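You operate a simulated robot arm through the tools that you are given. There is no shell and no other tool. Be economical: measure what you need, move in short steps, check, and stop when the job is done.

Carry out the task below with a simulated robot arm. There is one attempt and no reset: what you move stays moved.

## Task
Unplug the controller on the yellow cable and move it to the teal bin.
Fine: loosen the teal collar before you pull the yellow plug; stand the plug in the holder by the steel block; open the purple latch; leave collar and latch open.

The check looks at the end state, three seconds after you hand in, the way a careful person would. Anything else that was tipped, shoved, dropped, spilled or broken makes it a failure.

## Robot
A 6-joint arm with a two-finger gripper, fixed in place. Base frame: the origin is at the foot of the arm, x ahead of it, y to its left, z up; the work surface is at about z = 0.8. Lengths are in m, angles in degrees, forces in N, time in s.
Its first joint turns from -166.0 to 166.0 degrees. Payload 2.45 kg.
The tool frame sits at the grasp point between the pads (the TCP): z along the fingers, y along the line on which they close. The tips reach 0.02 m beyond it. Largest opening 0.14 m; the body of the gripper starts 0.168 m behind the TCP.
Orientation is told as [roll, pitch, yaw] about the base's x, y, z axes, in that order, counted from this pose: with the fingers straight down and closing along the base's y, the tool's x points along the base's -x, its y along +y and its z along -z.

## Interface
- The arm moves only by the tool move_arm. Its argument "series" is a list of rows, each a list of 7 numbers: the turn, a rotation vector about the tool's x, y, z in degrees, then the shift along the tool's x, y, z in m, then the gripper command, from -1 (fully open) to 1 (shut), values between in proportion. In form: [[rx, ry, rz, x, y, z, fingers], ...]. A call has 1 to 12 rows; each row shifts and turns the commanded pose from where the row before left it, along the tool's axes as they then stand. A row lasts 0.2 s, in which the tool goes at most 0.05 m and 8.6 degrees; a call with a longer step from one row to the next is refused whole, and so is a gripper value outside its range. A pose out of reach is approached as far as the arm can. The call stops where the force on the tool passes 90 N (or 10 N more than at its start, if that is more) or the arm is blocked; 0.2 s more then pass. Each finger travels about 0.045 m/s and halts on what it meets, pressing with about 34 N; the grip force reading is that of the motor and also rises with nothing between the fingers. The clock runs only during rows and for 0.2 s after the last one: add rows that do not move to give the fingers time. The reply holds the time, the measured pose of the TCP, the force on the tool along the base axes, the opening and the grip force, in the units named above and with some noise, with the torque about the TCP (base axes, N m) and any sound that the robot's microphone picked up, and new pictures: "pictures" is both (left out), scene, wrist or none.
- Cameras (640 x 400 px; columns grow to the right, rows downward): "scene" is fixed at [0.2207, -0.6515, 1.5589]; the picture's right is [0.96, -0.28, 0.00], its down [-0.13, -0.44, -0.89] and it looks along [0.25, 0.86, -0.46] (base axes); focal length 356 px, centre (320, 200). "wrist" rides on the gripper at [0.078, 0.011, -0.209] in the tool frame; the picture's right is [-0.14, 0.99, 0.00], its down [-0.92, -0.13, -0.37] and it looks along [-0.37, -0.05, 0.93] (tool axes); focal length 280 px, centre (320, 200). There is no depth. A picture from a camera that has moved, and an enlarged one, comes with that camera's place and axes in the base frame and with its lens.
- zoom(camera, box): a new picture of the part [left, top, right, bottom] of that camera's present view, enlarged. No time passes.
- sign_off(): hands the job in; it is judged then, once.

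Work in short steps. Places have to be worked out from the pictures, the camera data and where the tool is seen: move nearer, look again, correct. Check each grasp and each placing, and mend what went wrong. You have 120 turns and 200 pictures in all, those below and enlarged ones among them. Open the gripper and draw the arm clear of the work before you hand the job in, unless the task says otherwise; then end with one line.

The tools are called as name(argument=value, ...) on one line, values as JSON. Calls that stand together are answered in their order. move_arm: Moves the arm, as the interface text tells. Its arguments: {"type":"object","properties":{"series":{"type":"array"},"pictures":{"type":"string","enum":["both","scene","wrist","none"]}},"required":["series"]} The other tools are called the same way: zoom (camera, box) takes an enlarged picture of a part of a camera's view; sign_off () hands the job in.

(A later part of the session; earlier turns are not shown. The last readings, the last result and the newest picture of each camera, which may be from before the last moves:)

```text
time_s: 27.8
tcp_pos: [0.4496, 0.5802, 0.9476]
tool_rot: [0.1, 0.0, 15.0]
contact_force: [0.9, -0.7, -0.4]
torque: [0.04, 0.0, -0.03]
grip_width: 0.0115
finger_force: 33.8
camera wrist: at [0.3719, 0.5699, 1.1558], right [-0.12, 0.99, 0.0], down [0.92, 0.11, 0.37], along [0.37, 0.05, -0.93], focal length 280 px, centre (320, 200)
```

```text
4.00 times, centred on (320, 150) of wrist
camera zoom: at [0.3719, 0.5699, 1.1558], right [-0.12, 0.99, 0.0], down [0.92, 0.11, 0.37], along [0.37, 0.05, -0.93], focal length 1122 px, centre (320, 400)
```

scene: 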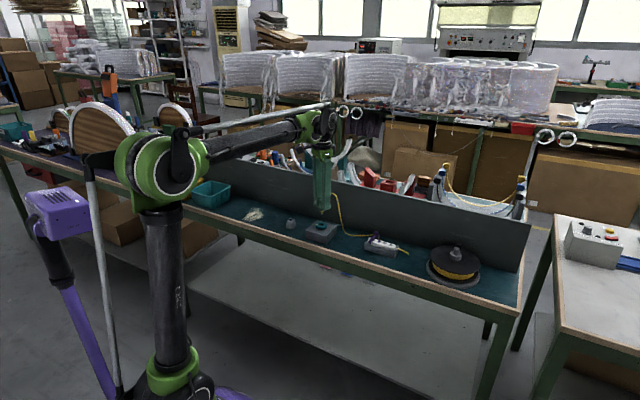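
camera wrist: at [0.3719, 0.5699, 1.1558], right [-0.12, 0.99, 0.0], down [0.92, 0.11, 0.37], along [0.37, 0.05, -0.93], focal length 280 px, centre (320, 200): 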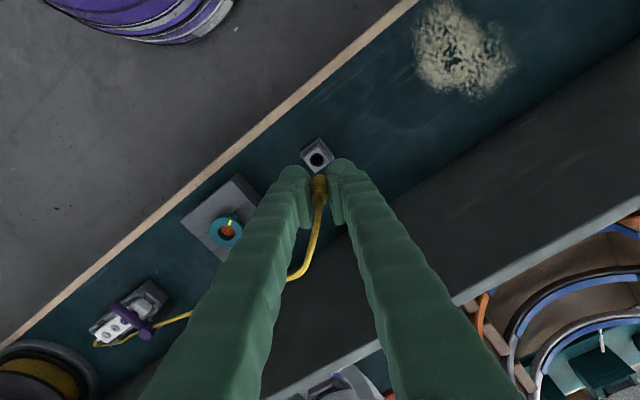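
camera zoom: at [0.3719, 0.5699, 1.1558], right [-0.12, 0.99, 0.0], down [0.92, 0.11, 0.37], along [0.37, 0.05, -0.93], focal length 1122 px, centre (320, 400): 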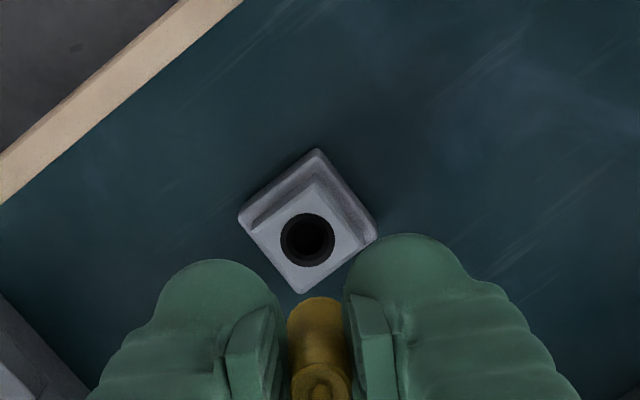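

Nearly aligned: the hole lies ~3 mm toward tool -y. I correct and lower 55 mm, then re-look.

move_arm(series=[[0, 0, 0, -0.0006, -0.003, 0.01, 1], [0, 0, 0, 0, 0, 0.015, 1], [0, 0, 0, 0, 0, 0.015, 1], [0, 0, 0, 0, 0, 0.015, 1], [0, 0, 0, 0, 0, 0, 1]], pictures="none")

zoom(camera="scene", box=[260, 190, 340, 240])

zoom(camera="wrist", box=[240, 120, 400, 220])

```text
time_s: 29.0
tcp_pos: [0.4518, 0.5768, 0.8904]
tool_rot: [0.0, 0.0, 15.0]
contact_force: [-0.9, 0.3, -0.3]
torque: [0.01, 0.01, -0.02]
grip_width: 0.012
finger_force: 34.2
```

```text
8.00 times, centred on (300, 215) of scene
camera zoom: at [0.2207, -0.6515, 1.5589], right [0.96, -0.28, 0.0], down [-0.13, -0.44, -0.89], along [0.25, 0.86, -0.46], focal length 2849 px, centre (480, 80)
```

zoom: 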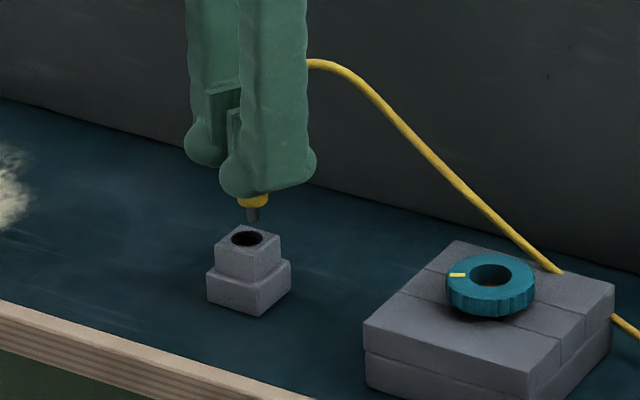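

```text
4.00 times, centred on (320, 170) of wrist
camera zoom: at [0.3742, 0.5664, 1.0994], right [-0.12, 0.99, 0.0], down [0.92, 0.11, 0.37], along [0.37, 0.05, -0.93], focal length 1122 px, centre (320, 320)
```

zoom: 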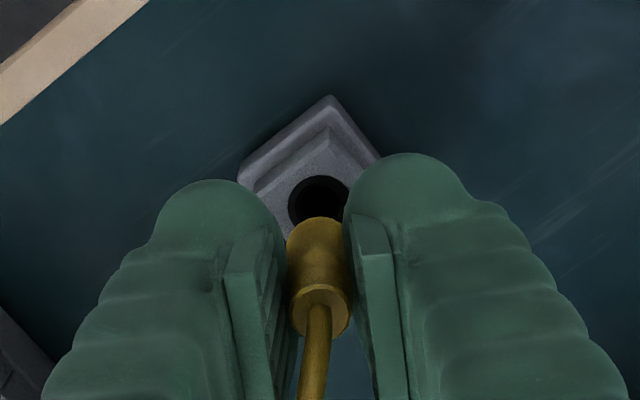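

Both views agree: shift ~2.5 mm along tool +x. Then lower so the pin enters the hole.

move_arm(series=[[0, 0, 0, 0.0025, 0.0007, 0, 1], [0, 0, 0, 0, 0, 0.005, 1], [0, 0, 0, 0, 0, 0.005, 1], [0, 0, 0, 0, 0, 0.004, 1], [0, 0, 0, 0, 0, 0, 1]], pictures="none")

zoom(camera="scene", box=[270, 200, 334, 240])

zoom(camera="wrist", box=[240, 120, 400, 220])

```text
time_s: 30.2
tcp_pos: [0.4496, 0.5758, 0.8779]
tool_rot: [0.1, -0.1, 15.0]
contact_force: [-0.1, -0.5, 0.7]
torque: [-0.1, 0.01, 0.01]
grip_width: 0.0118
finger_force: 34.0
```

```text
10.00 times, centred on (302, 220) of scene
camera zoom: at [0.2207, -0.6515, 1.5589], right [0.96, -0.28, 0.0], down [-0.13, -0.44, -0.89], along [0.25, 0.86, -0.46], focal length 3561 px, centre (500, 0)
```

zoom: 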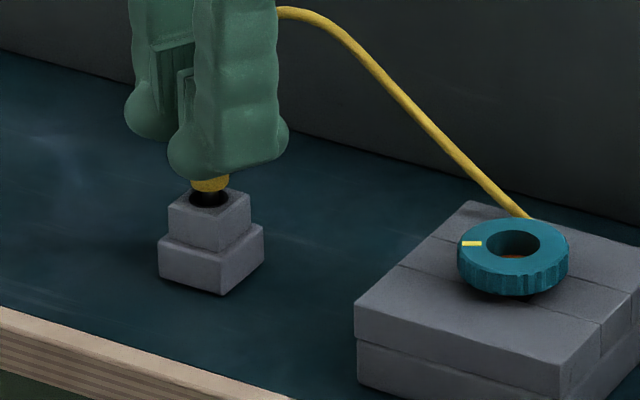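

```text
4.00 times, centred on (320, 170) of wrist
camera zoom: at [0.3712, 0.5666, 1.0852], right [-0.12, 0.99, 0.0], down [0.92, 0.11, 0.37], along [0.37, 0.05, -0.93], focal length 1122 px, centre (320, 320)
```

zoom: 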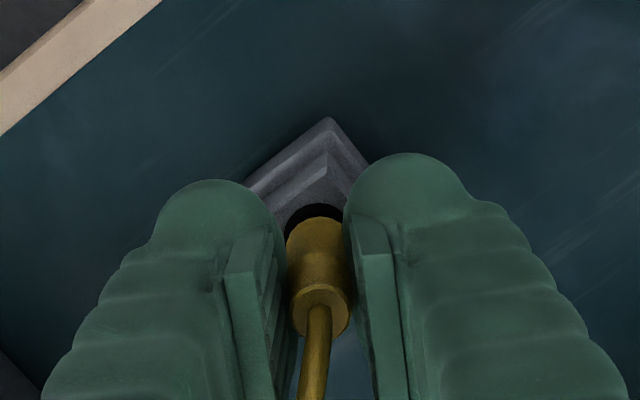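

The pin is in the hole. Lower on in small steps with force readings.

move_arm(series=[[0, 0, 0, 0, 0, 0.003, 1], [0, 0, 0, 0, 0, 0.003, 1], [0, 0, 0, 0, 0, 0.002, 1], [0, 0, 0, 0, 0, 0, 1]], pictures="none")

zoom(camera="scene", box=[270, 200, 334, 240])

zoom(camera="wrist", box=[280, 150, 360, 200])

```text
time_s: 31.2
tcp_pos: [0.4493, 0.5766, 0.8702]
tool_rot: [0.0, -0.1, 15.0]
contact_force: [0.8, -0.7, 5.7]
torque: [-0.03, -0.01, -0.02]
grip_width: 0.0117
finger_force: 33.5
```

```text
10.00 times, centred on (302, 220) of scene
camera zoom: at [0.2207, -0.6515, 1.5589], right [0.96, -0.28, 0.0], down [-0.13, -0.44, -0.89], along [0.25, 0.86, -0.46], focal length 3561 px, centre (500, 0)
```

zoom: 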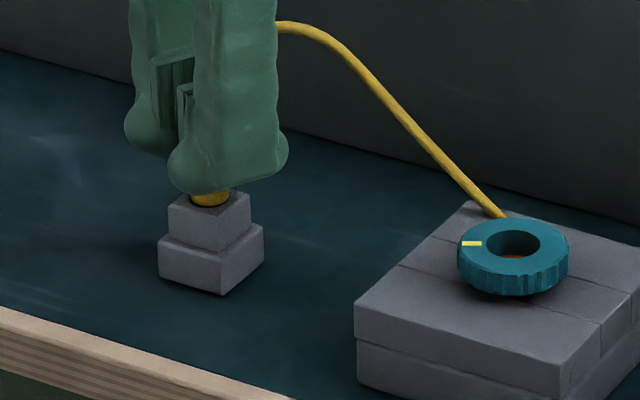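

```text
8.00 times, centred on (320, 175) of wrist
camera zoom: at [0.3709, 0.5667, 1.0785], right [-0.12, 0.99, 0.0], down [0.92, 0.11, 0.37], along [0.37, 0.05, -0.93], focal length 2243 px, centre (320, 400)
```

zoom: 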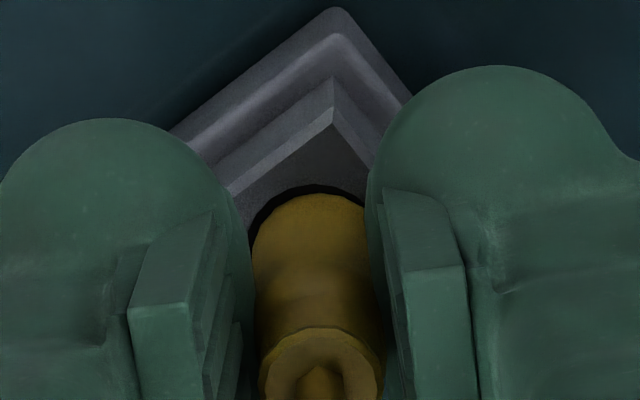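

Light 6 N contact; the body is entering the hole. Lower 1 mm steps.

move_arm(series=[[0, 0, 0, 0, 0, 0.0015, 1], [0, 0, 0, 0, 0, 0.0015, 1], [0, 0, 0, 0, 0, 0, 1]], pictures="none")

zoom(camera="scene", box=[270, 200, 334, 240])

```text
time_s: 32.0
tcp_pos: [0.4481, 0.576, 0.8674]
tool_rot: [0.2, 0.0, 15.0]
contact_force: [3.4, 2.6, 24.8]
torque: [0.05, -0.12, -0.02]
grip_width: 0.0118
finger_force: 34.6
```

```text
10.00 times, centred on (302, 220) of scene
camera zoom: at [0.2207, -0.6515, 1.5589], right [0.96, -0.28, 0.0], down [-0.13, -0.44, -0.89], along [0.25, 0.86, -0.46], focal length 3561 px, centre (500, 0)
```

zoom: 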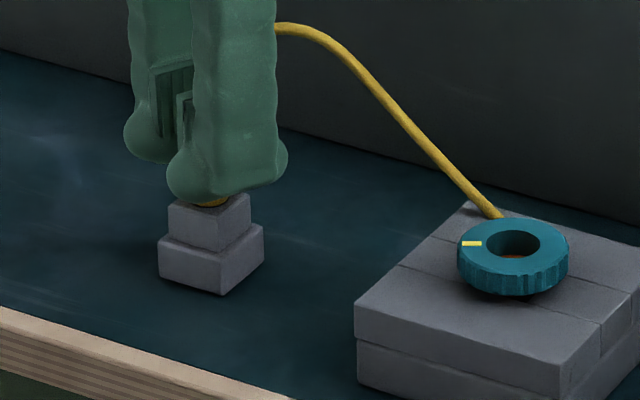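

25 N now – likely seating. One more 1.5 mm to tell seat from friction.

move_arm(series=[[0, 0, 0, 0, 0, 0.0015, 1], [0, 0, 0, 0, 0, 0, 1]], pictures="none")

zoom(camera="wrist", box=[280, 150, 360, 200])

```text
time_s: 32.6
tcp_pos: [0.4491, 0.5761, 0.8646]
tool_rot: [0.1, 0.0, 15.0]
contact_force: [-2.3, 4.3, 23.1]
torque: [0.05, 0.06, 0.01]
grip_width: 0.0118
finger_force: 34.3
```

```text
8.00 times, centred on (320, 175) of wrist
camera zoom: at [0.3703, 0.5658, 1.0734], right [-0.12, 0.99, 0.0], down [0.92, 0.11, 0.37], along [0.37, 0.05, -0.93], focal length 2243 px, centre (320, 400)
```

zoom: 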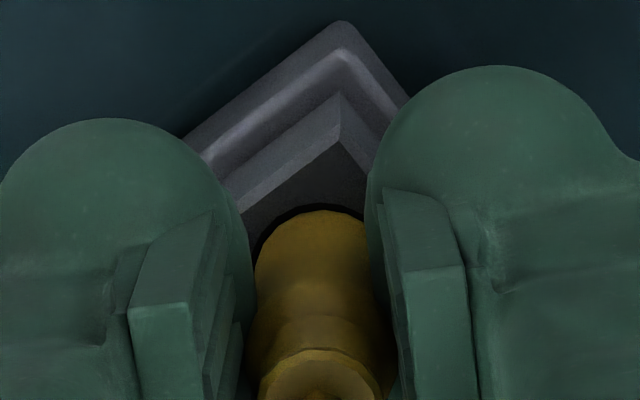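

The plug now slips up in the pads: it is bottomed or caught. I open and look.

move_arm(series=[[0, 0, 0, 0, 0, -0.0015, 0.9], [0, 0, 0, 0, 0, 0, 0.5], [0, 0, 0, 0, 0, 0, 0.3], [0, 0, 0, 0, 0, 0, 0.2]], pictures="none")

zoom(camera="wrist", box=[280, 150, 360, 200])

zoom(camera="scene", box=[270, 200, 334, 240])

```text
time_s: 33.6
tcp_pos: [0.4481, 0.5762, 0.8655]
tool_rot: [0.1, 0.1, 15.0]
contact_force: [-0.2, -0.4, 0.5]
torque: [-0.01, 0.0, 0.0]
grip_width: 0.0561
finger_force: 0.0
```

```text
8.00 times, centred on (320, 175) of wrist
camera zoom: at [0.3704, 0.5653, 1.074], right [-0.12, 0.99, 0.0], down [0.92, 0.11, 0.37], along [0.37, 0.05, -0.93], focal length 2243 px, centre (320, 400)
```

zoom: 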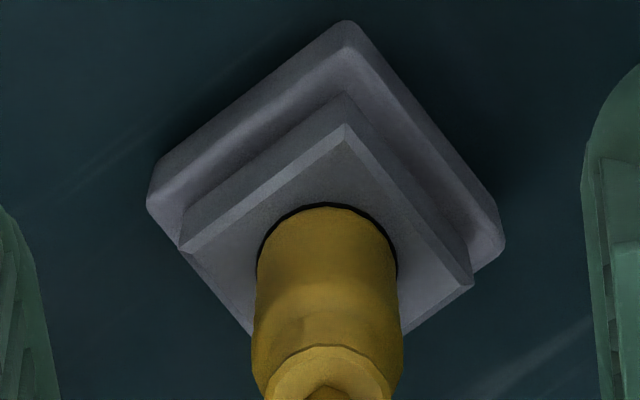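

```text
10.00 times, centred on (302, 220) of scene
camera zoom: at [0.2207, -0.6515, 1.5589], right [0.96, -0.28, 0.0], down [-0.13, -0.44, -0.89], along [0.25, 0.86, -0.46], focal length 3561 px, centre (500, 0)
```

zoom: 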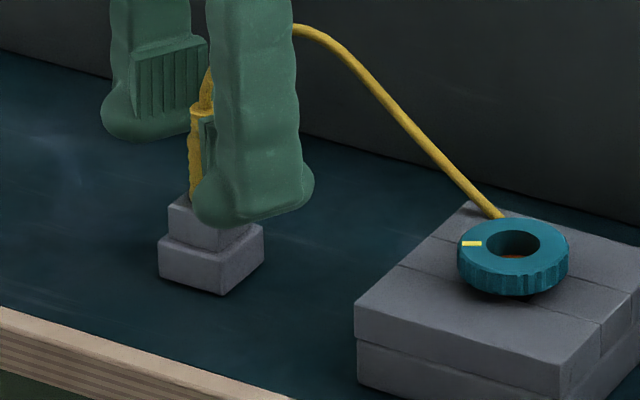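

The plug stands in the holder, body inside the bore. I open wider and rise straight up.

move_arm(series=[[0, 0, 0, 0, 0, 0, -0.2], [0, 0, 0, 0, 0, 0, -0.2], [0, 0, 0, 0, 0, -0.02, -0.2], [0, 0, 0, 0, 0, -0.03, -0.2], [0, 0, 0, 0, 0, -0.04, -0.2], [0, 0, 0, 0, 0, -0.04, -0.2], [0, 0, 0, 0, 0, -0.04, -0.2]], pictures="wrist")

zoom(camera="scene", box=[270, 190, 414, 280])

zoom(camera="wrist", box=[50, 120, 370, 320])

```text
time_s: 35.2
tcp_pos: [0.4476, 0.5733, 1.0336]
tool_rot: [0.1, 0.1, 15.0]
contact_force: [-0.4, -1.0, 0.0]
torque: [-0.03, -0.02, -0.02]
grip_width: 0.0837
finger_force: 0.0
camera wrist: at [0.3697, 0.5638, 1.2425], right [-0.12, 0.99, 0.0], down [0.92, 0.11, 0.37], along [0.37, 0.05, -0.93], focal length 280 px, centre (320, 200)
```

wrist: 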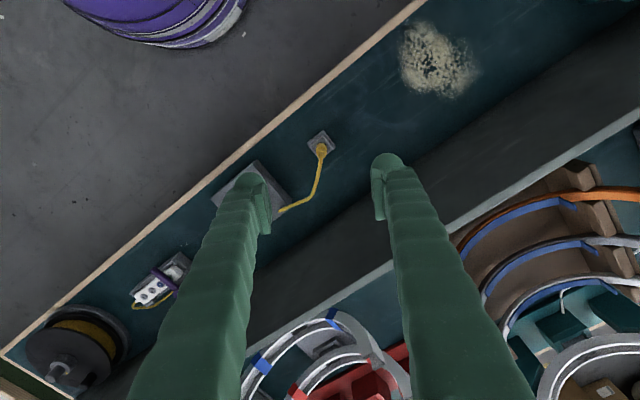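

```text
4.44 times, centred on (342, 235) of scene
camera zoom: at [0.2207, -0.6515, 1.5589], right [0.96, -0.28, 0.0], down [-0.13, -0.44, -0.89], along [0.25, 0.86, -0.46], focal length 1583 px, centre (222, 44)
```

zoom: 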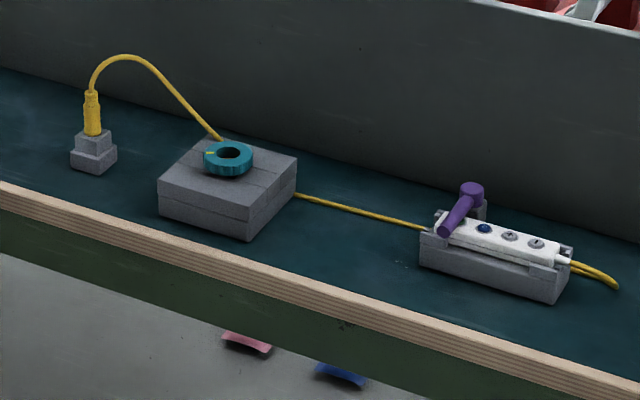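

```text
2.00 times, centred on (210, 220) of wrist
camera zoom: at [0.3697, 0.5638, 1.2425], right [-0.12, 0.99, 0.0], down [0.92, 0.11, 0.37], along [0.37, 0.05, -0.93], focal length 561 px, centre (540, 160)
```

zoom: 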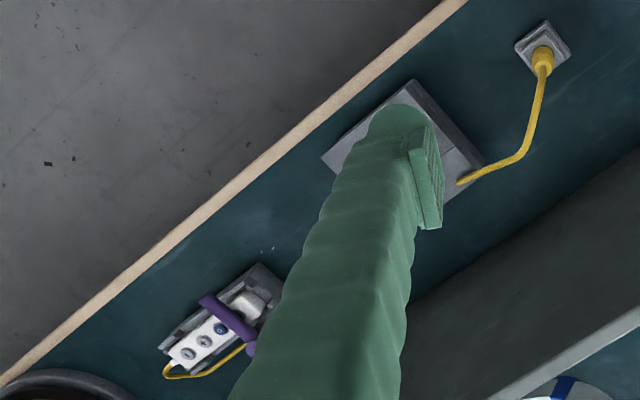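

Plug stands well. Now to the controller: turn to yaw 45 and travel along the table to hover over it at z≈1.03.

move_arm(series=[[0, 0, -7.5, 0, 0, 0, -0.2], [0, 0, -7.5, 0, 0, 0, -0.2], [0, 0, -7.5, 0, 0, 0, -0.2], [0, 0, -7.5, 0, 0, 0, -0.2], [0, 0, 0, -0.0016, -0.043, 0, -0.2], [0, 0, 0, -0.0016, -0.043, 0, -0.2], [0, 0, 0, -0.0016, -0.043, 0, -0.2], [0, 0, 0, -0.0016, -0.043, 0, -0.2], [0, 0, 0, -0.0016, -0.043, 0, -0.2], [0, 0, 0, -0.0016, -0.043, 0, -0.2], [0, 0, 0, -0.0016, -0.043, 0, -0.2], [0, 0, 0, -0.0016, -0.043, 0, -0.2]], pictures="wrist")

zoom(camera="wrist", box=[220, 100, 420, 225])

zoom(camera="scene", box=[355, 220, 419, 260])

```text
time_s: 37.8
tcp_pos: [0.7008, 0.3441, 1.037]
tool_rot: [0.0, -0.1, 45.0]
contact_force: [-0.4, 1.2, -0.1]
torque: [-0.03, -0.06, -0.01]
grip_width: 0.0838
finger_force: 0.0
camera wrist: at [0.6369, 0.2956, 1.245], right [-0.6, 0.8, 0.0], down [0.74, 0.56, 0.37], along [0.29, 0.22, -0.93], focal length 280 px, centre (320, 200)
```

wrist: 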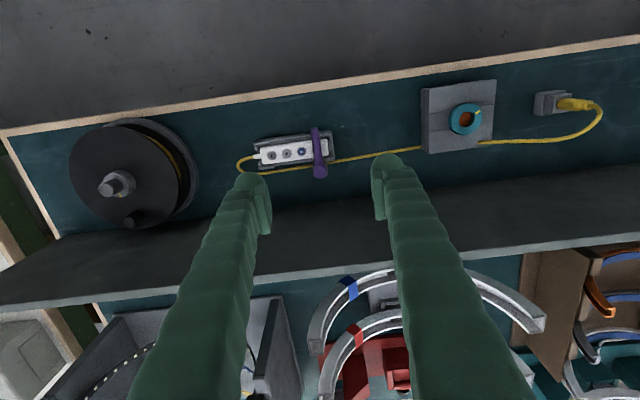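

```text
3.20 times, centred on (320, 162) of wrist
camera zoom: at [0.6369, 0.2956, 1.245], right [-0.6, 0.8, 0.0], down [0.74, 0.56, 0.37], along [0.29, 0.22, -0.93], focal length 897 px, centre (320, 320)
```

zoom: 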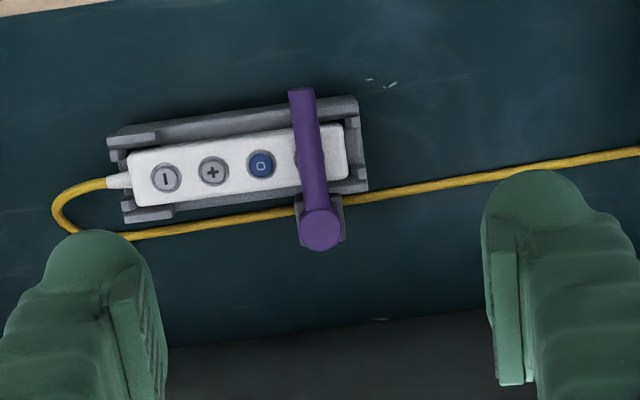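

```text
10.00 times, centred on (387, 240) of scene
camera zoom: at [0.2207, -0.6515, 1.5589], right [0.96, -0.28, 0.0], down [-0.13, -0.44, -0.89], along [0.25, 0.86, -0.46], focal length 3561 px, centre (-350, -200)
```

zoom: 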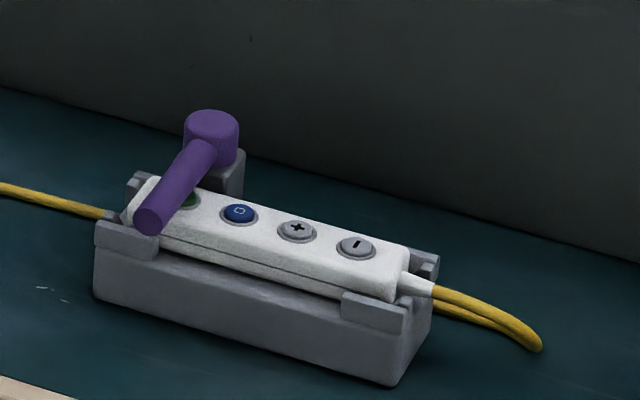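

The purple latch is a horizontal bar (z≈0.845, 12 mm thick) on a vertical hub at about (0.728, 0.364). It should swing toward table-left, off the controller. I'll straddle its free end; first go to (0.692, 0.330) at z≈0.90 with fingers at 40 mm.

move_arm(series=[[0, 0, 0, 0.0167, -0.0037, 0, 0.43], [0, 0, 0, 0, 0, 0.035, 0.43], [0, 0, 0, 0, 0, 0.035, 0.43], [0, 0, 0, 0, 0, 0.035, 0.43], [0, 0, 0, 0, 0, 0.03, 0.43]], pictures="wrist")

zoom(camera="wrist", box=[220, 100, 420, 225])

zoom(camera="scene", box=[345, 210, 425, 260])

```text
time_s: 39.0
tcp_pos: [0.6894, 0.3283, 0.9]
tool_rot: [0.0, 0.0, 45.0]
contact_force: [0.1, -0.4, 0.8]
torque: [0.02, -0.02, -0.01]
grip_width: 0.0398
finger_force: 0.1
camera wrist: at [0.627, 0.2794, 1.1083], right [-0.6, 0.8, 0.0], down [0.74, 0.56, 0.37], along [0.29, 0.22, -0.93], focal length 280 px, centre (320, 200)
```

wrist: 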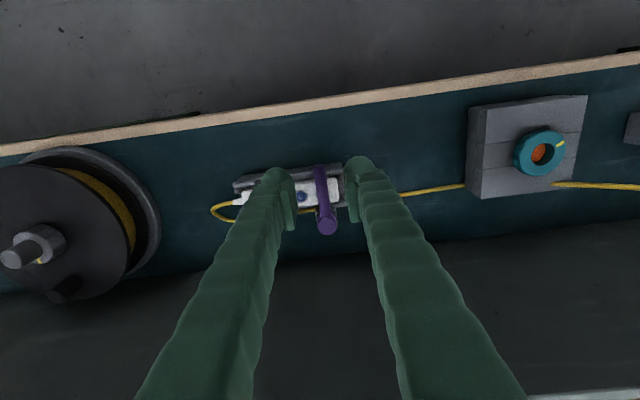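

```text
3.20 times, centred on (320, 162) of wrist
camera zoom: at [0.627, 0.2794, 1.1083], right [-0.6, 0.8, 0.0], down [0.74, 0.56, 0.37], along [0.29, 0.22, -0.93], focal length 897 px, centre (320, 320)
```

zoom: 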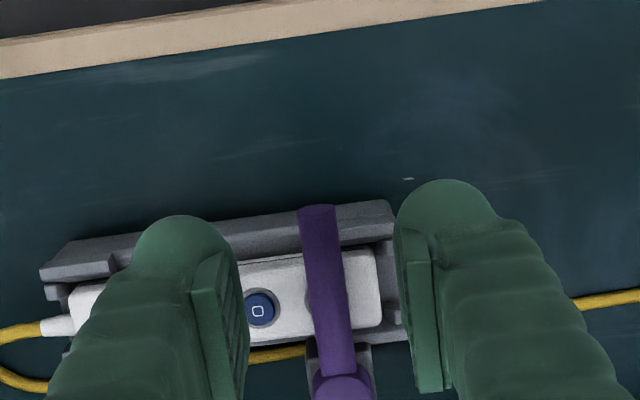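

```text
8.00 times, centred on (385, 235) of scene
camera zoom: at [0.2207, -0.6515, 1.5589], right [0.96, -0.28, 0.0], down [-0.13, -0.44, -0.89], along [0.25, 0.86, -0.46], focal length 2849 px, centre (-200, -80)
```

zoom: 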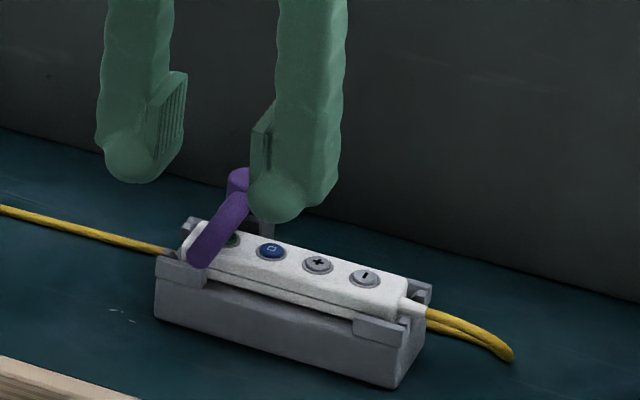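

The bar lies exactly along the tool x axis between the fingers (hub 47 mm toward the wall from TCP). I lower 36 mm to put the tips beside the bar, just above the controller.

move_arm(series=[[0, 0, 0, 0, 0.001, 0.015, 0.43], [0, 0, 0, 0, 0, 0.012, 0.43], [0, 0, 0, 0, 0, 0.009, 0.43], [0, 0, 0, 0, 0, 0, 0.43]], pictures="none")

zoom(camera="wrist", box=[240, 130, 400, 230])

zoom(camera="scene", box=[355, 220, 419, 260])

```text
time_s: 40.0
tcp_pos: [0.6898, 0.3278, 0.8656]
tool_rot: [0.1, -0.1, 44.9]
contact_force: [-0.6, -1.0, 0.4]
torque: [-0.03, 0.03, 0.01]
grip_width: 0.0397
finger_force: 0.1
```

```text
4.00 times, centred on (320, 180) of wrist
camera zoom: at [0.6273, 0.2804, 1.0734], right [-0.6, 0.8, 0.0], down [0.74, 0.56, 0.37], along [0.29, 0.22, -0.93], focal length 1122 px, centre (320, 280)
```

zoom: 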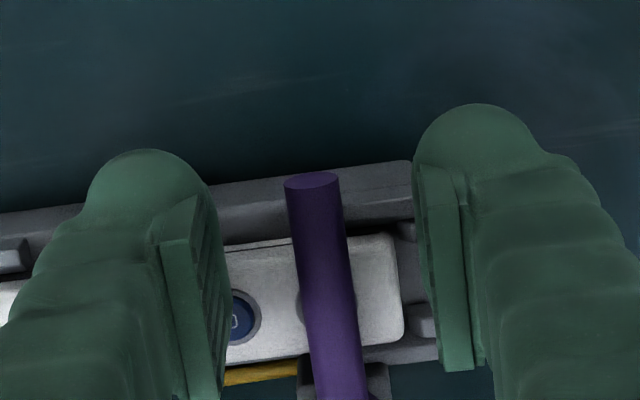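

```text
10.00 times, centred on (387, 240) of scene
camera zoom: at [0.2207, -0.6515, 1.5589], right [0.96, -0.28, 0.0], down [-0.13, -0.44, -0.89], along [0.25, 0.86, -0.46], focal length 3561 px, centre (-350, -200)
```

zoom: 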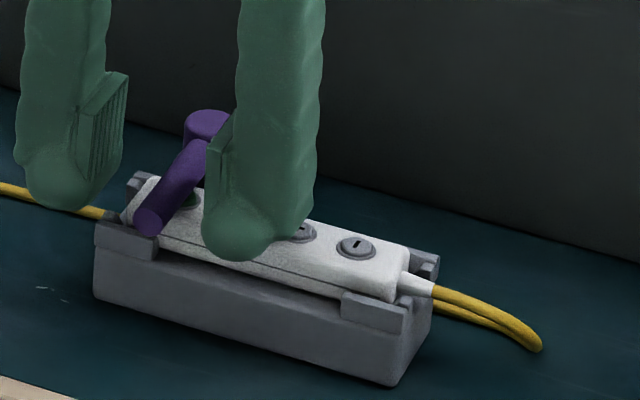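

I narrow the fingers to ~20 mm, lower 3 mm and begin swinging the bar clockwise (seen from above) about its hub.

move_arm(series=[[0, 0, 0, 0, 0, 0.002, 0.7], [0, 0, 0, 0, 0, 0, 0.7], [0, 0, 6, 0, 0.005, 0, 0.7], [0, 0, 6, 0, 0.005, 0, 0.7], [0, 0, 6, 0, 0.005, 0, 0.7], [0, 0, 0, 0, 0, 0, 0.7]], pictures="none")

zoom(camera="wrist", box=[240, 130, 400, 230])

zoom(camera="scene", box=[355, 220, 419, 260])

```text
time_s: 41.4
tcp_pos: [0.6811, 0.3386, 0.8639]
tool_rot: [-0.1, 0.0, 26.9]
contact_force: [0.8, 0.3, 0.0]
torque: [-0.03, 0.01, -0.05]
grip_width: 0.0209
finger_force: 0.0
```

```text
4.00 times, centred on (320, 180) of wrist
camera zoom: at [0.6065, 0.3125, 1.072], right [-0.33, 0.95, 0.0], down [0.88, 0.3, 0.37], along [0.35, 0.12, -0.93], focal length 1122 px, centre (320, 280)
```

zoom: 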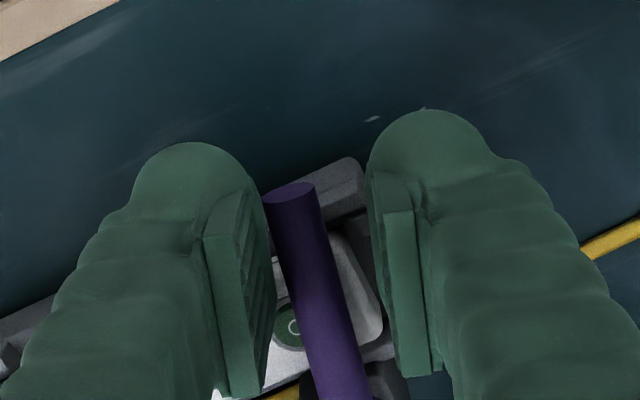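

```text
10.00 times, centred on (387, 240) of scene
camera zoom: at [0.2207, -0.6515, 1.5589], right [0.96, -0.28, 0.0], down [-0.13, -0.44, -0.89], along [0.25, 0.86, -0.46], focal length 3561 px, centre (-350, -200)
```

zoom: 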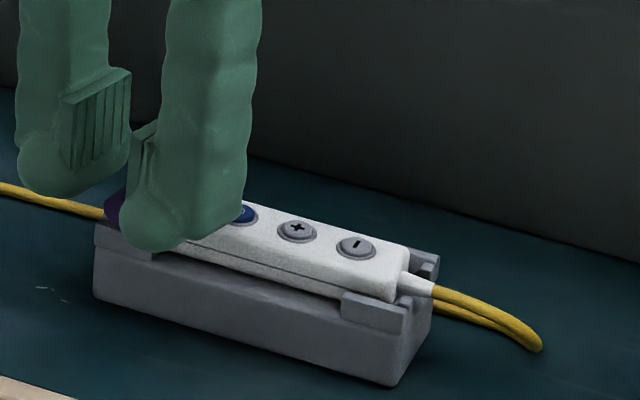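

The bar swings freely. I continue 48° more.

move_arm(series=[[0, 0, 6, 0, 0.005, 0, 0.7], [0, 0, 6, 0, 0.005, 0, 0.7], [0, 0, 6, 0, 0.005, 0, 0.7], [0, 0, 6, 0, 0.005, 0, 0.7], [0, 0, 6, 0, 0.005, 0, 0.7], [0, 0, 6, 0, 0.005, 0, 0.7], [0, 0, 6, 0, 0.005, 0, 0.7], [0, 0, 6, 0, 0.005, 0, 0.7], [0, 0, 0, 0, 0, 0, 0.7]], pictures="none")

zoom(camera="wrist", box=[220, 130, 420, 255])

zoom(camera="scene", box=[355, 220, 419, 260])

```text
time_s: 43.4
tcp_pos: [0.6785, 0.3777, 0.861]
tool_rot: [0.0, 0.0, -21.0]
contact_force: [-0.5, 0.3, 0.5]
torque: [-0.01, 0.01, -0.03]
grip_width: 0.0211
finger_force: 0.0
```

```text
3.20 times, centred on (320, 192) of wrist
camera zoom: at [0.6092, 0.4157, 1.0702], right [0.48, 0.87, 0.0], down [0.81, -0.45, 0.37], along [0.32, -0.18, -0.93], focal length 897 px, centre (320, 224)
```

zoom: 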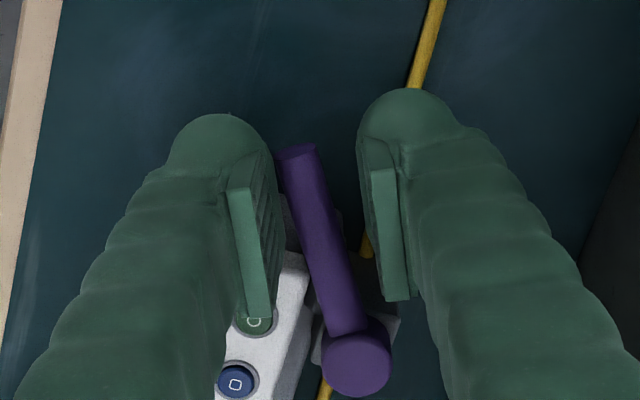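

```text
10.00 times, centred on (387, 240) of scene
camera zoom: at [0.2207, -0.6515, 1.5589], right [0.96, -0.28, 0.0], down [-0.13, -0.44, -0.89], along [0.25, 0.86, -0.46], focal length 3561 px, centre (-350, -200)
```

zoom: 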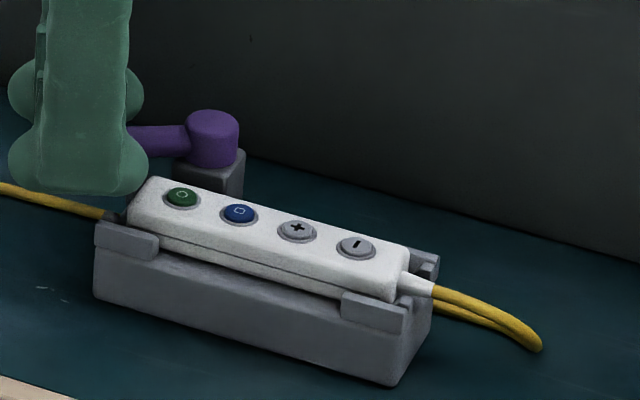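

Lever is off most of the controller (~60°). Continue 36° more to be well open.

move_arm(series=[[0, 0, 6, 0, 0.005, -0.0003, 0.7], [0, 0, 6, 0, 0.005, -0.0003, 0.7], [0, 0, 6, 0, 0.005, 0, 0.7], [0, 0, 6, 0, 0.005, 0, 0.7], [0, 0, 6, 0, 0.005, 0, 0.7], [0, 0, 6, 0, 0.005, 0, 0.7], [0, 0, 0, 0, 0, 0, 0.7]], pictures="none")

zoom(camera="wrist", box=[220, 130, 420, 255])

zoom(camera="scene", box=[355, 220, 419, 260])

```text
time_s: 45.0
tcp_pos: [0.6951, 0.4019, 0.863]
tool_rot: [0.0, -0.1, -57.1]
contact_force: [-4.9, -4.7, 2.7]
torque: [0.01, 0.12, 0.08]
grip_width: 0.0247
finger_force: 2.9
```

```text
3.20 times, centred on (320, 192) of wrist
camera zoom: at [0.6616, 0.4724, 1.0711], right [0.91, 0.42, 0.0], down [0.39, -0.84, 0.37], along [0.16, -0.33, -0.93], focal length 897 px, centre (320, 224)
```

zoom: 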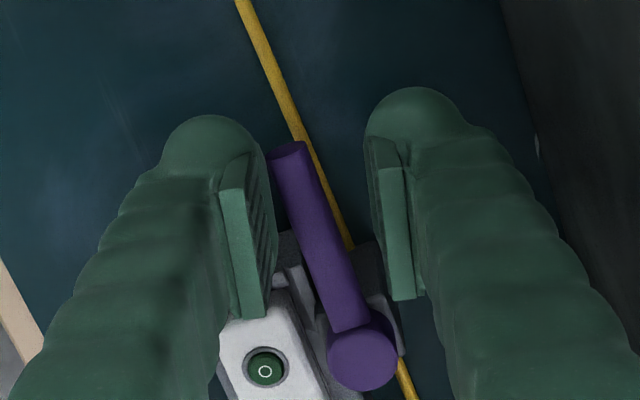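

```text
10.00 times, centred on (387, 240) of scene
camera zoom: at [0.2207, -0.6515, 1.5589], right [0.96, -0.28, 0.0], down [-0.13, -0.44, -0.89], along [0.25, 0.86, -0.46], focal length 3561 px, centre (-350, -200)
```

zoom: 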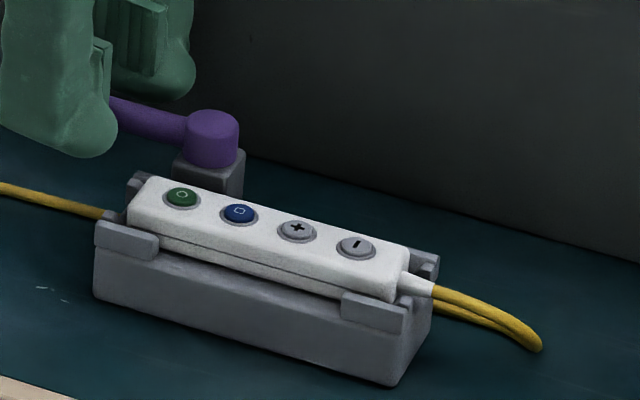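

The lever met a stop at ~95°: latch open. I open the fingers a little, rise, and look at how the cable runs relative to the lever.

move_arm(series=[[0, 0, -3, 0, -0.003, 0, 0.4], [0, 0, 0, 0, 0, 0, 0.3], [0, 0, 0, 0, 0, -0.02, 0.3], [0, 0, 0, 0, 0, -0.04, 0.3], [0, 0, 0, 0, 0, -0.04, 0.3], [0, 0, 3, 0, 0, -0.04, 0]], pictures="wrist")

zoom(camera="wrist", box=[240, 100, 400, 200])

zoom(camera="scene", box=[345, 215, 425, 265])

```text
time_s: 46.4
tcp_pos: [0.6917, 0.4023, 1.0066]
tool_rot: [0.0, -0.1, -57.1]
contact_force: [-1.0, -0.4, 0.0]
torque: [0.0, 0.0, 0.02]
grip_width: 0.0701
finger_force: 0.1
camera wrist: at [0.6596, 0.4731, 1.2137], right [0.91, 0.42, 0.0], down [0.39, -0.84, 0.37], along [0.16, -0.33, -0.93], focal length 280 px, centre (320, 200)
```

wrist: 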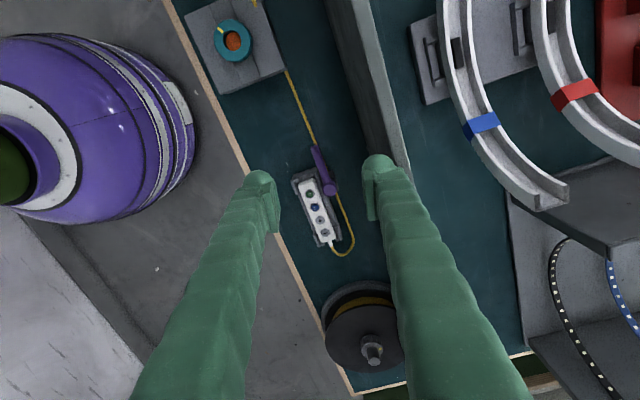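

```text
4.00 times, centred on (320, 150) of wrist
camera zoom: at [0.6596, 0.4731, 1.2137], right [0.91, 0.42, 0.0], down [0.39, -0.84, 0.37], along [0.16, -0.33, -0.93], focal length 1122 px, centre (320, 400)
```

zoom: 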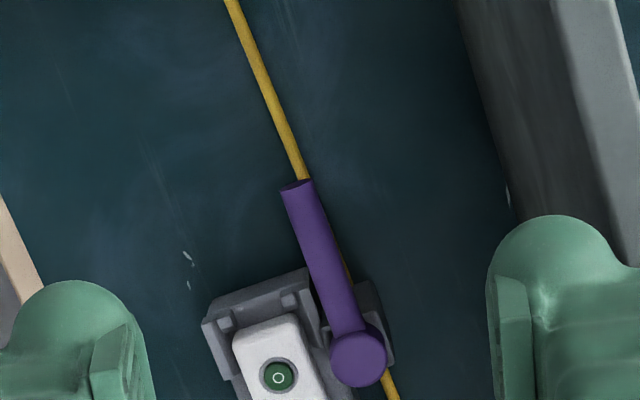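

```text
8.00 times, centred on (385, 240) of scene
camera zoom: at [0.2207, -0.6515, 1.5589], right [0.96, -0.28, 0.0], down [-0.13, -0.44, -0.89], along [0.25, 0.86, -0.46], focal length 2849 px, centre (-200, -120)
```

zoom: 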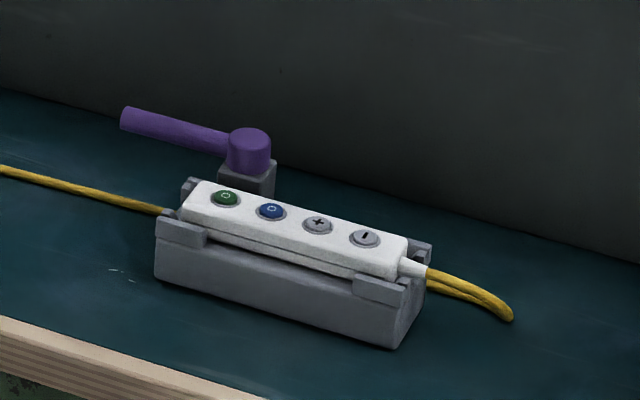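

Latch is fully open. Now I line up across the controller (yaw ≈ -48) above its middle, opening 80 mm.

move_arm(series=[[0, 0, -4.5, 0, 0, 0, -0.15], [0, 0, -4.5, 0, 0, 0, -0.15], [0, 0, 0, -0.044, -0.013, 0, -0.15], [0, 0, 0, -0.0435, -0.0136, 0.02, -0.15], [0, 0, 0, 0, 0, 0.03, -0.15], [0, 0, 0, 0, 0, 0.03, -0.15], [0, 0, 0, 0, 0, 0, -0.15]], pictures="wrist")

zoom(camera="wrist", box=[220, 100, 420, 225])

```text
time_s: 48.0
tcp_pos: [0.7291, 0.3161, 0.9244]
tool_rot: [0.0, 0.0, -48.0]
contact_force: [0.9, -0.4, -0.2]
torque: [-0.01, 0.01, -0.03]
grip_width: 0.0804
finger_force: 0.1
camera wrist: at [0.685, 0.3822, 1.1324], right [0.83, 0.56, 0.0], down [0.52, -0.77, 0.37], along [0.21, -0.3, -0.93], focal length 280 px, centre (320, 200)
```

wrist: 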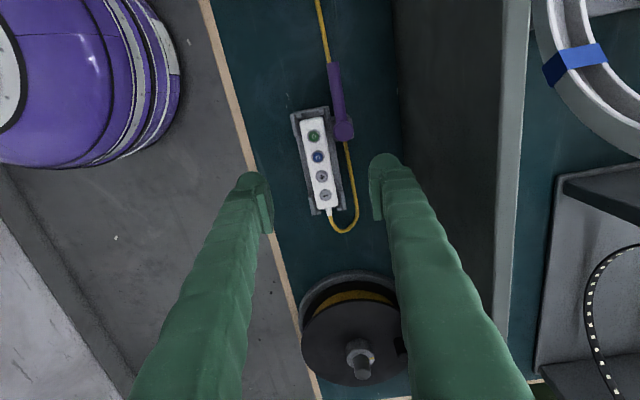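

```text
3.20 times, centred on (320, 162) of wrist
camera zoom: at [0.685, 0.3822, 1.1324], right [0.83, 0.56, 0.0], down [0.52, -0.77, 0.37], along [0.21, -0.3, -0.93], focal length 897 px, centre (320, 320)
```

zoom: 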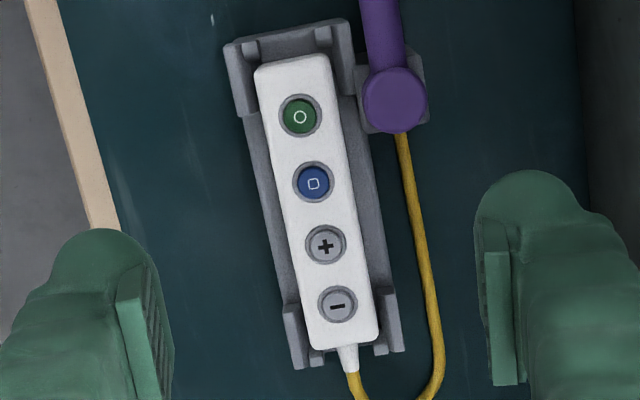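

The controller (≈100 × 26 mm) is centred under the tool and aligned within ~1.5°. I narrow to 46 mm and lower to z≈0.860 to inspect side clearance.

move_arm(series=[[0, 0, 0, -0.002, 0.0005, 0.02, 0.34], [0, 0, 0, 0, 0, 0.02, 0.34], [0, 0, 0, 0, 0, 0.02, 0.34], [0, 0, 0, 0, 0, 0.005, 0.34], [0, 0, 0, 0, 0, 0, 0.34]], pictures="none")

zoom(camera="wrist", box=[220, 110, 420, 235])

zoom(camera="scene", box=[355, 220, 419, 260])

```text
time_s: 49.2
tcp_pos: [0.7325, 0.3179, 0.8577]
tool_rot: [0.0, 0.0, -48.0]
contact_force: [-0.1, -0.3, -0.8]
torque: [-0.04, 0.01, 0.0]
grip_width: 0.0464
finger_force: 0.0
```

```text
3.20 times, centred on (320, 172) of wrist
camera zoom: at [0.689, 0.3825, 1.0666], right [0.83, 0.56, 0.0], down [0.52, -0.77, 0.37], along [0.21, -0.3, -0.93], focal length 897 px, centre (320, 288)
```

zoom: 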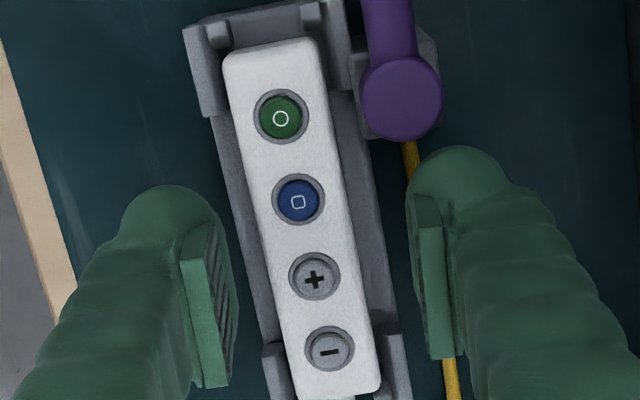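

```text
10.00 times, centred on (387, 240) of scene
camera zoom: at [0.2207, -0.6515, 1.5589], right [0.96, -0.28, 0.0], down [-0.13, -0.44, -0.89], along [0.25, 0.86, -0.46], focal length 3561 px, centre (-350, -200)
```

zoom: 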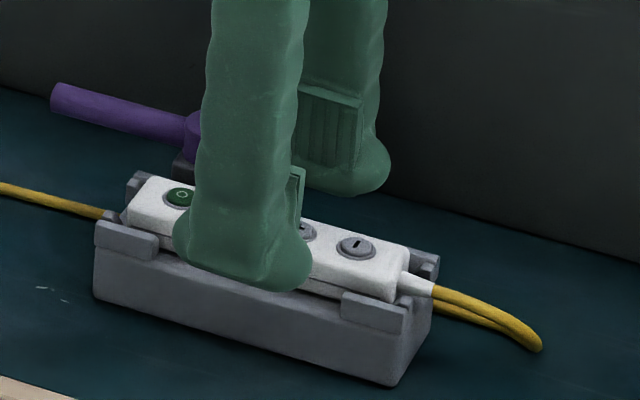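

Fingers fit between the lips. I shift 3 mm toward the front and lower 11 mm with force checks.

move_arm(series=[[0, 0, 0, 0, -0.003, 0.003, 0.34], [0, 0, 0, 0, 0, 0.004, 0.34], [0, 0, 0, 0, 0, 0.004, 0.34], [0, 0, 0, 0, 0, 0, 0.34]], pictures="none")

zoom(camera="scene", box=[355, 220, 419, 260])

zoom(camera="wrist", box=[220, 110, 420, 235])

```text
time_s: 50.2
tcp_pos: [0.7276, 0.3124, 0.8476]
tool_rot: [0.0, 0.0, -48.0]
contact_force: [0.3, -0.8, 0.1]
torque: [0.02, -0.02, -0.01]
grip_width: 0.0462
finger_force: 0.1
```

```text
10.00 times, centred on (387, 240) of scene
camera zoom: at [0.2207, -0.6515, 1.5589], right [0.96, -0.28, 0.0], down [-0.13, -0.44, -0.89], along [0.25, 0.86, -0.46], focal length 3561 px, centre (-350, -200)
```

zoom: 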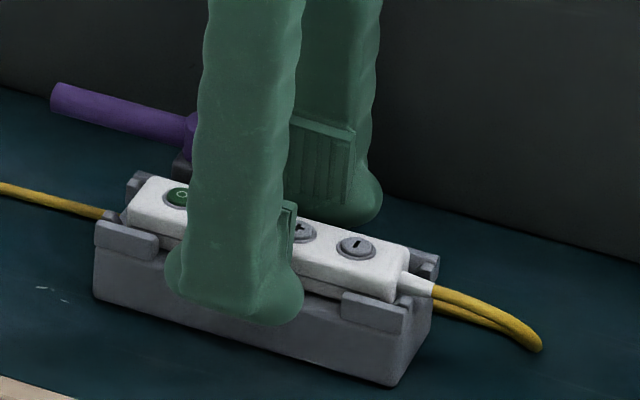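

```text
3.20 times, centred on (320, 172) of wrist
camera zoom: at [0.685, 0.3785, 1.0556], right [0.83, 0.56, 0.0], down [0.52, -0.77, 0.37], along [0.21, -0.3, -0.93], focal length 897 px, centre (320, 288)
```

zoom: 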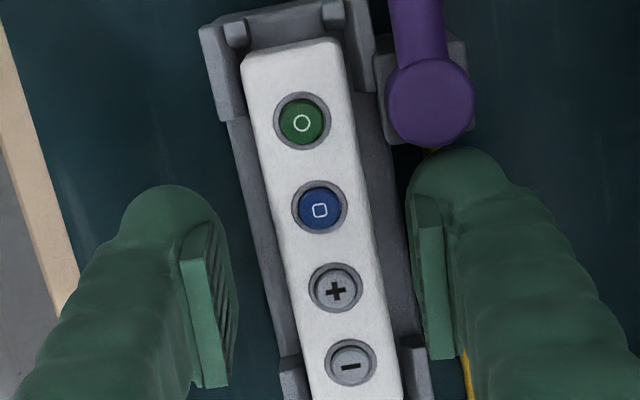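

Centred, no contact. Close on the controller.

move_arm(series=[[0, 0, 0, 0, 0, 0.001, 0.6], [0, 0, 0, 0, 0, 0, 1], [0, 0, 0, 0, 0, 0, 1], [0, 0, 0, 0, 0, 0, 1]], pictures="none")

zoom(camera="scene", box=[355, 220, 419, 260])

zoom(camera="wrist", box=[220, 110, 420, 235])

```text
time_s: 51.2
tcp_pos: [0.7315, 0.315, 0.8467]
tool_rot: [0.1, -0.1, -48.1]
contact_force: [17.0, 11.1, 7.1]
torque: [0.12, -0.27, 0.74]
grip_width: 0.0237
finger_force: 34.0
```

```text
10.00 times, centred on (387, 240) of scene
camera zoom: at [0.2207, -0.6515, 1.5589], right [0.96, -0.28, 0.0], down [-0.13, -0.44, -0.89], along [0.25, 0.86, -0.46], focal length 3561 px, centre (-350, -200)
```

zoom: 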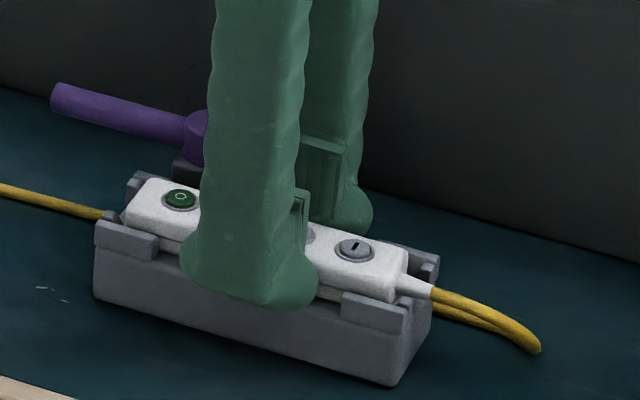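

```text
3.20 times, centred on (320, 172) of wrist
camera zoom: at [0.6859, 0.3789, 1.0546], right [0.83, 0.56, 0.0], down [0.52, -0.77, 0.37], along [0.21, -0.3, -0.93], focal length 897 px, centre (320, 288)
```

zoom: 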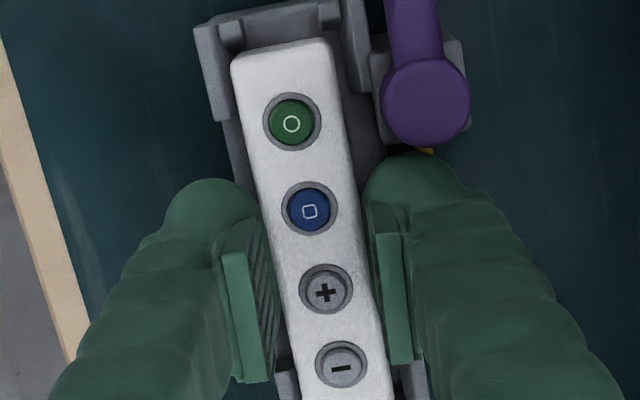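

Gripped (24 mm), but some lateral force and twist from slight misalignment. I comply by 1 mm and 1.5°, then lift 15 mm.

move_arm(series=[[0, 0, -1.5, 0, 0.001, 0, 1], [0, 0, 0, 0, 0, 0, 1]], pictures="none")

move_arm(series=[[0, 0, 0, 0, 0, -0.005, 1], [0, 0, 0, 0, 0, -0.005, 1], [0, 0, 0, 0, 0, -0.005, 1], [0, 0, 0, 0, 0, 0, 1]], pictures="none")

zoom(camera="scene", box=[345, 215, 425, 265])

zoom(camera="wrist", box=[220, 110, 420, 235])

```text
time_s: 51.8
tcp_pos: [0.7313, 0.3131, 0.847]
tool_rot: [0.0, 0.0, -46.5]
contact_force: [10.7, 6.2, 9.1]
torque: [0.04, -0.15, 0.44]
grip_width: 0.0231
finger_force: 33.8
```

```text
time_s: 52.8
tcp_pos: [0.7308, 0.3148, 0.8617]
tool_rot: [0.0, 0.0, -46.6]
contact_force: [-0.2, 0.4, -0.5]
torque: [-0.02, -0.03, 0.01]
grip_width: 0.0233
finger_force: 34.5
```

```text
8.00 times, centred on (385, 240) of scene
camera zoom: at [0.2207, -0.6515, 1.5589], right [0.96, -0.28, 0.0], down [-0.13, -0.44, -0.89], along [0.25, 0.86, -0.46], focal length 2849 px, centre (-200, -120)
```

zoom: 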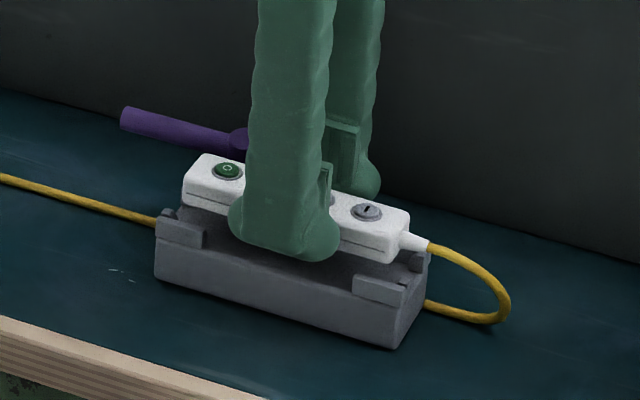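

```text
3.20 times, centred on (320, 172) of wrist
camera zoom: at [0.6849, 0.3782, 1.0695], right [0.81, 0.58, 0.0], down [0.54, -0.76, 0.37], along [0.21, -0.3, -0.93], focal length 897 px, centre (320, 288)
```

zoom: 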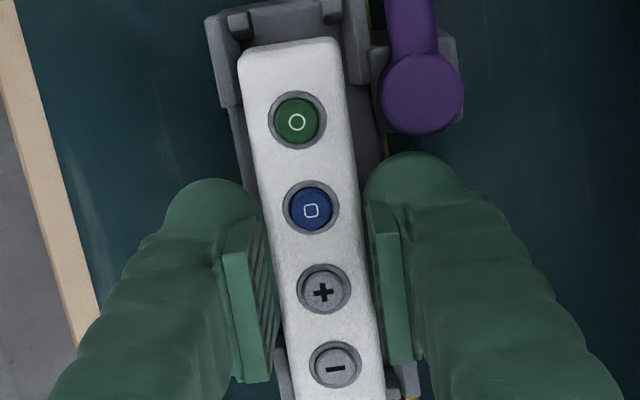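

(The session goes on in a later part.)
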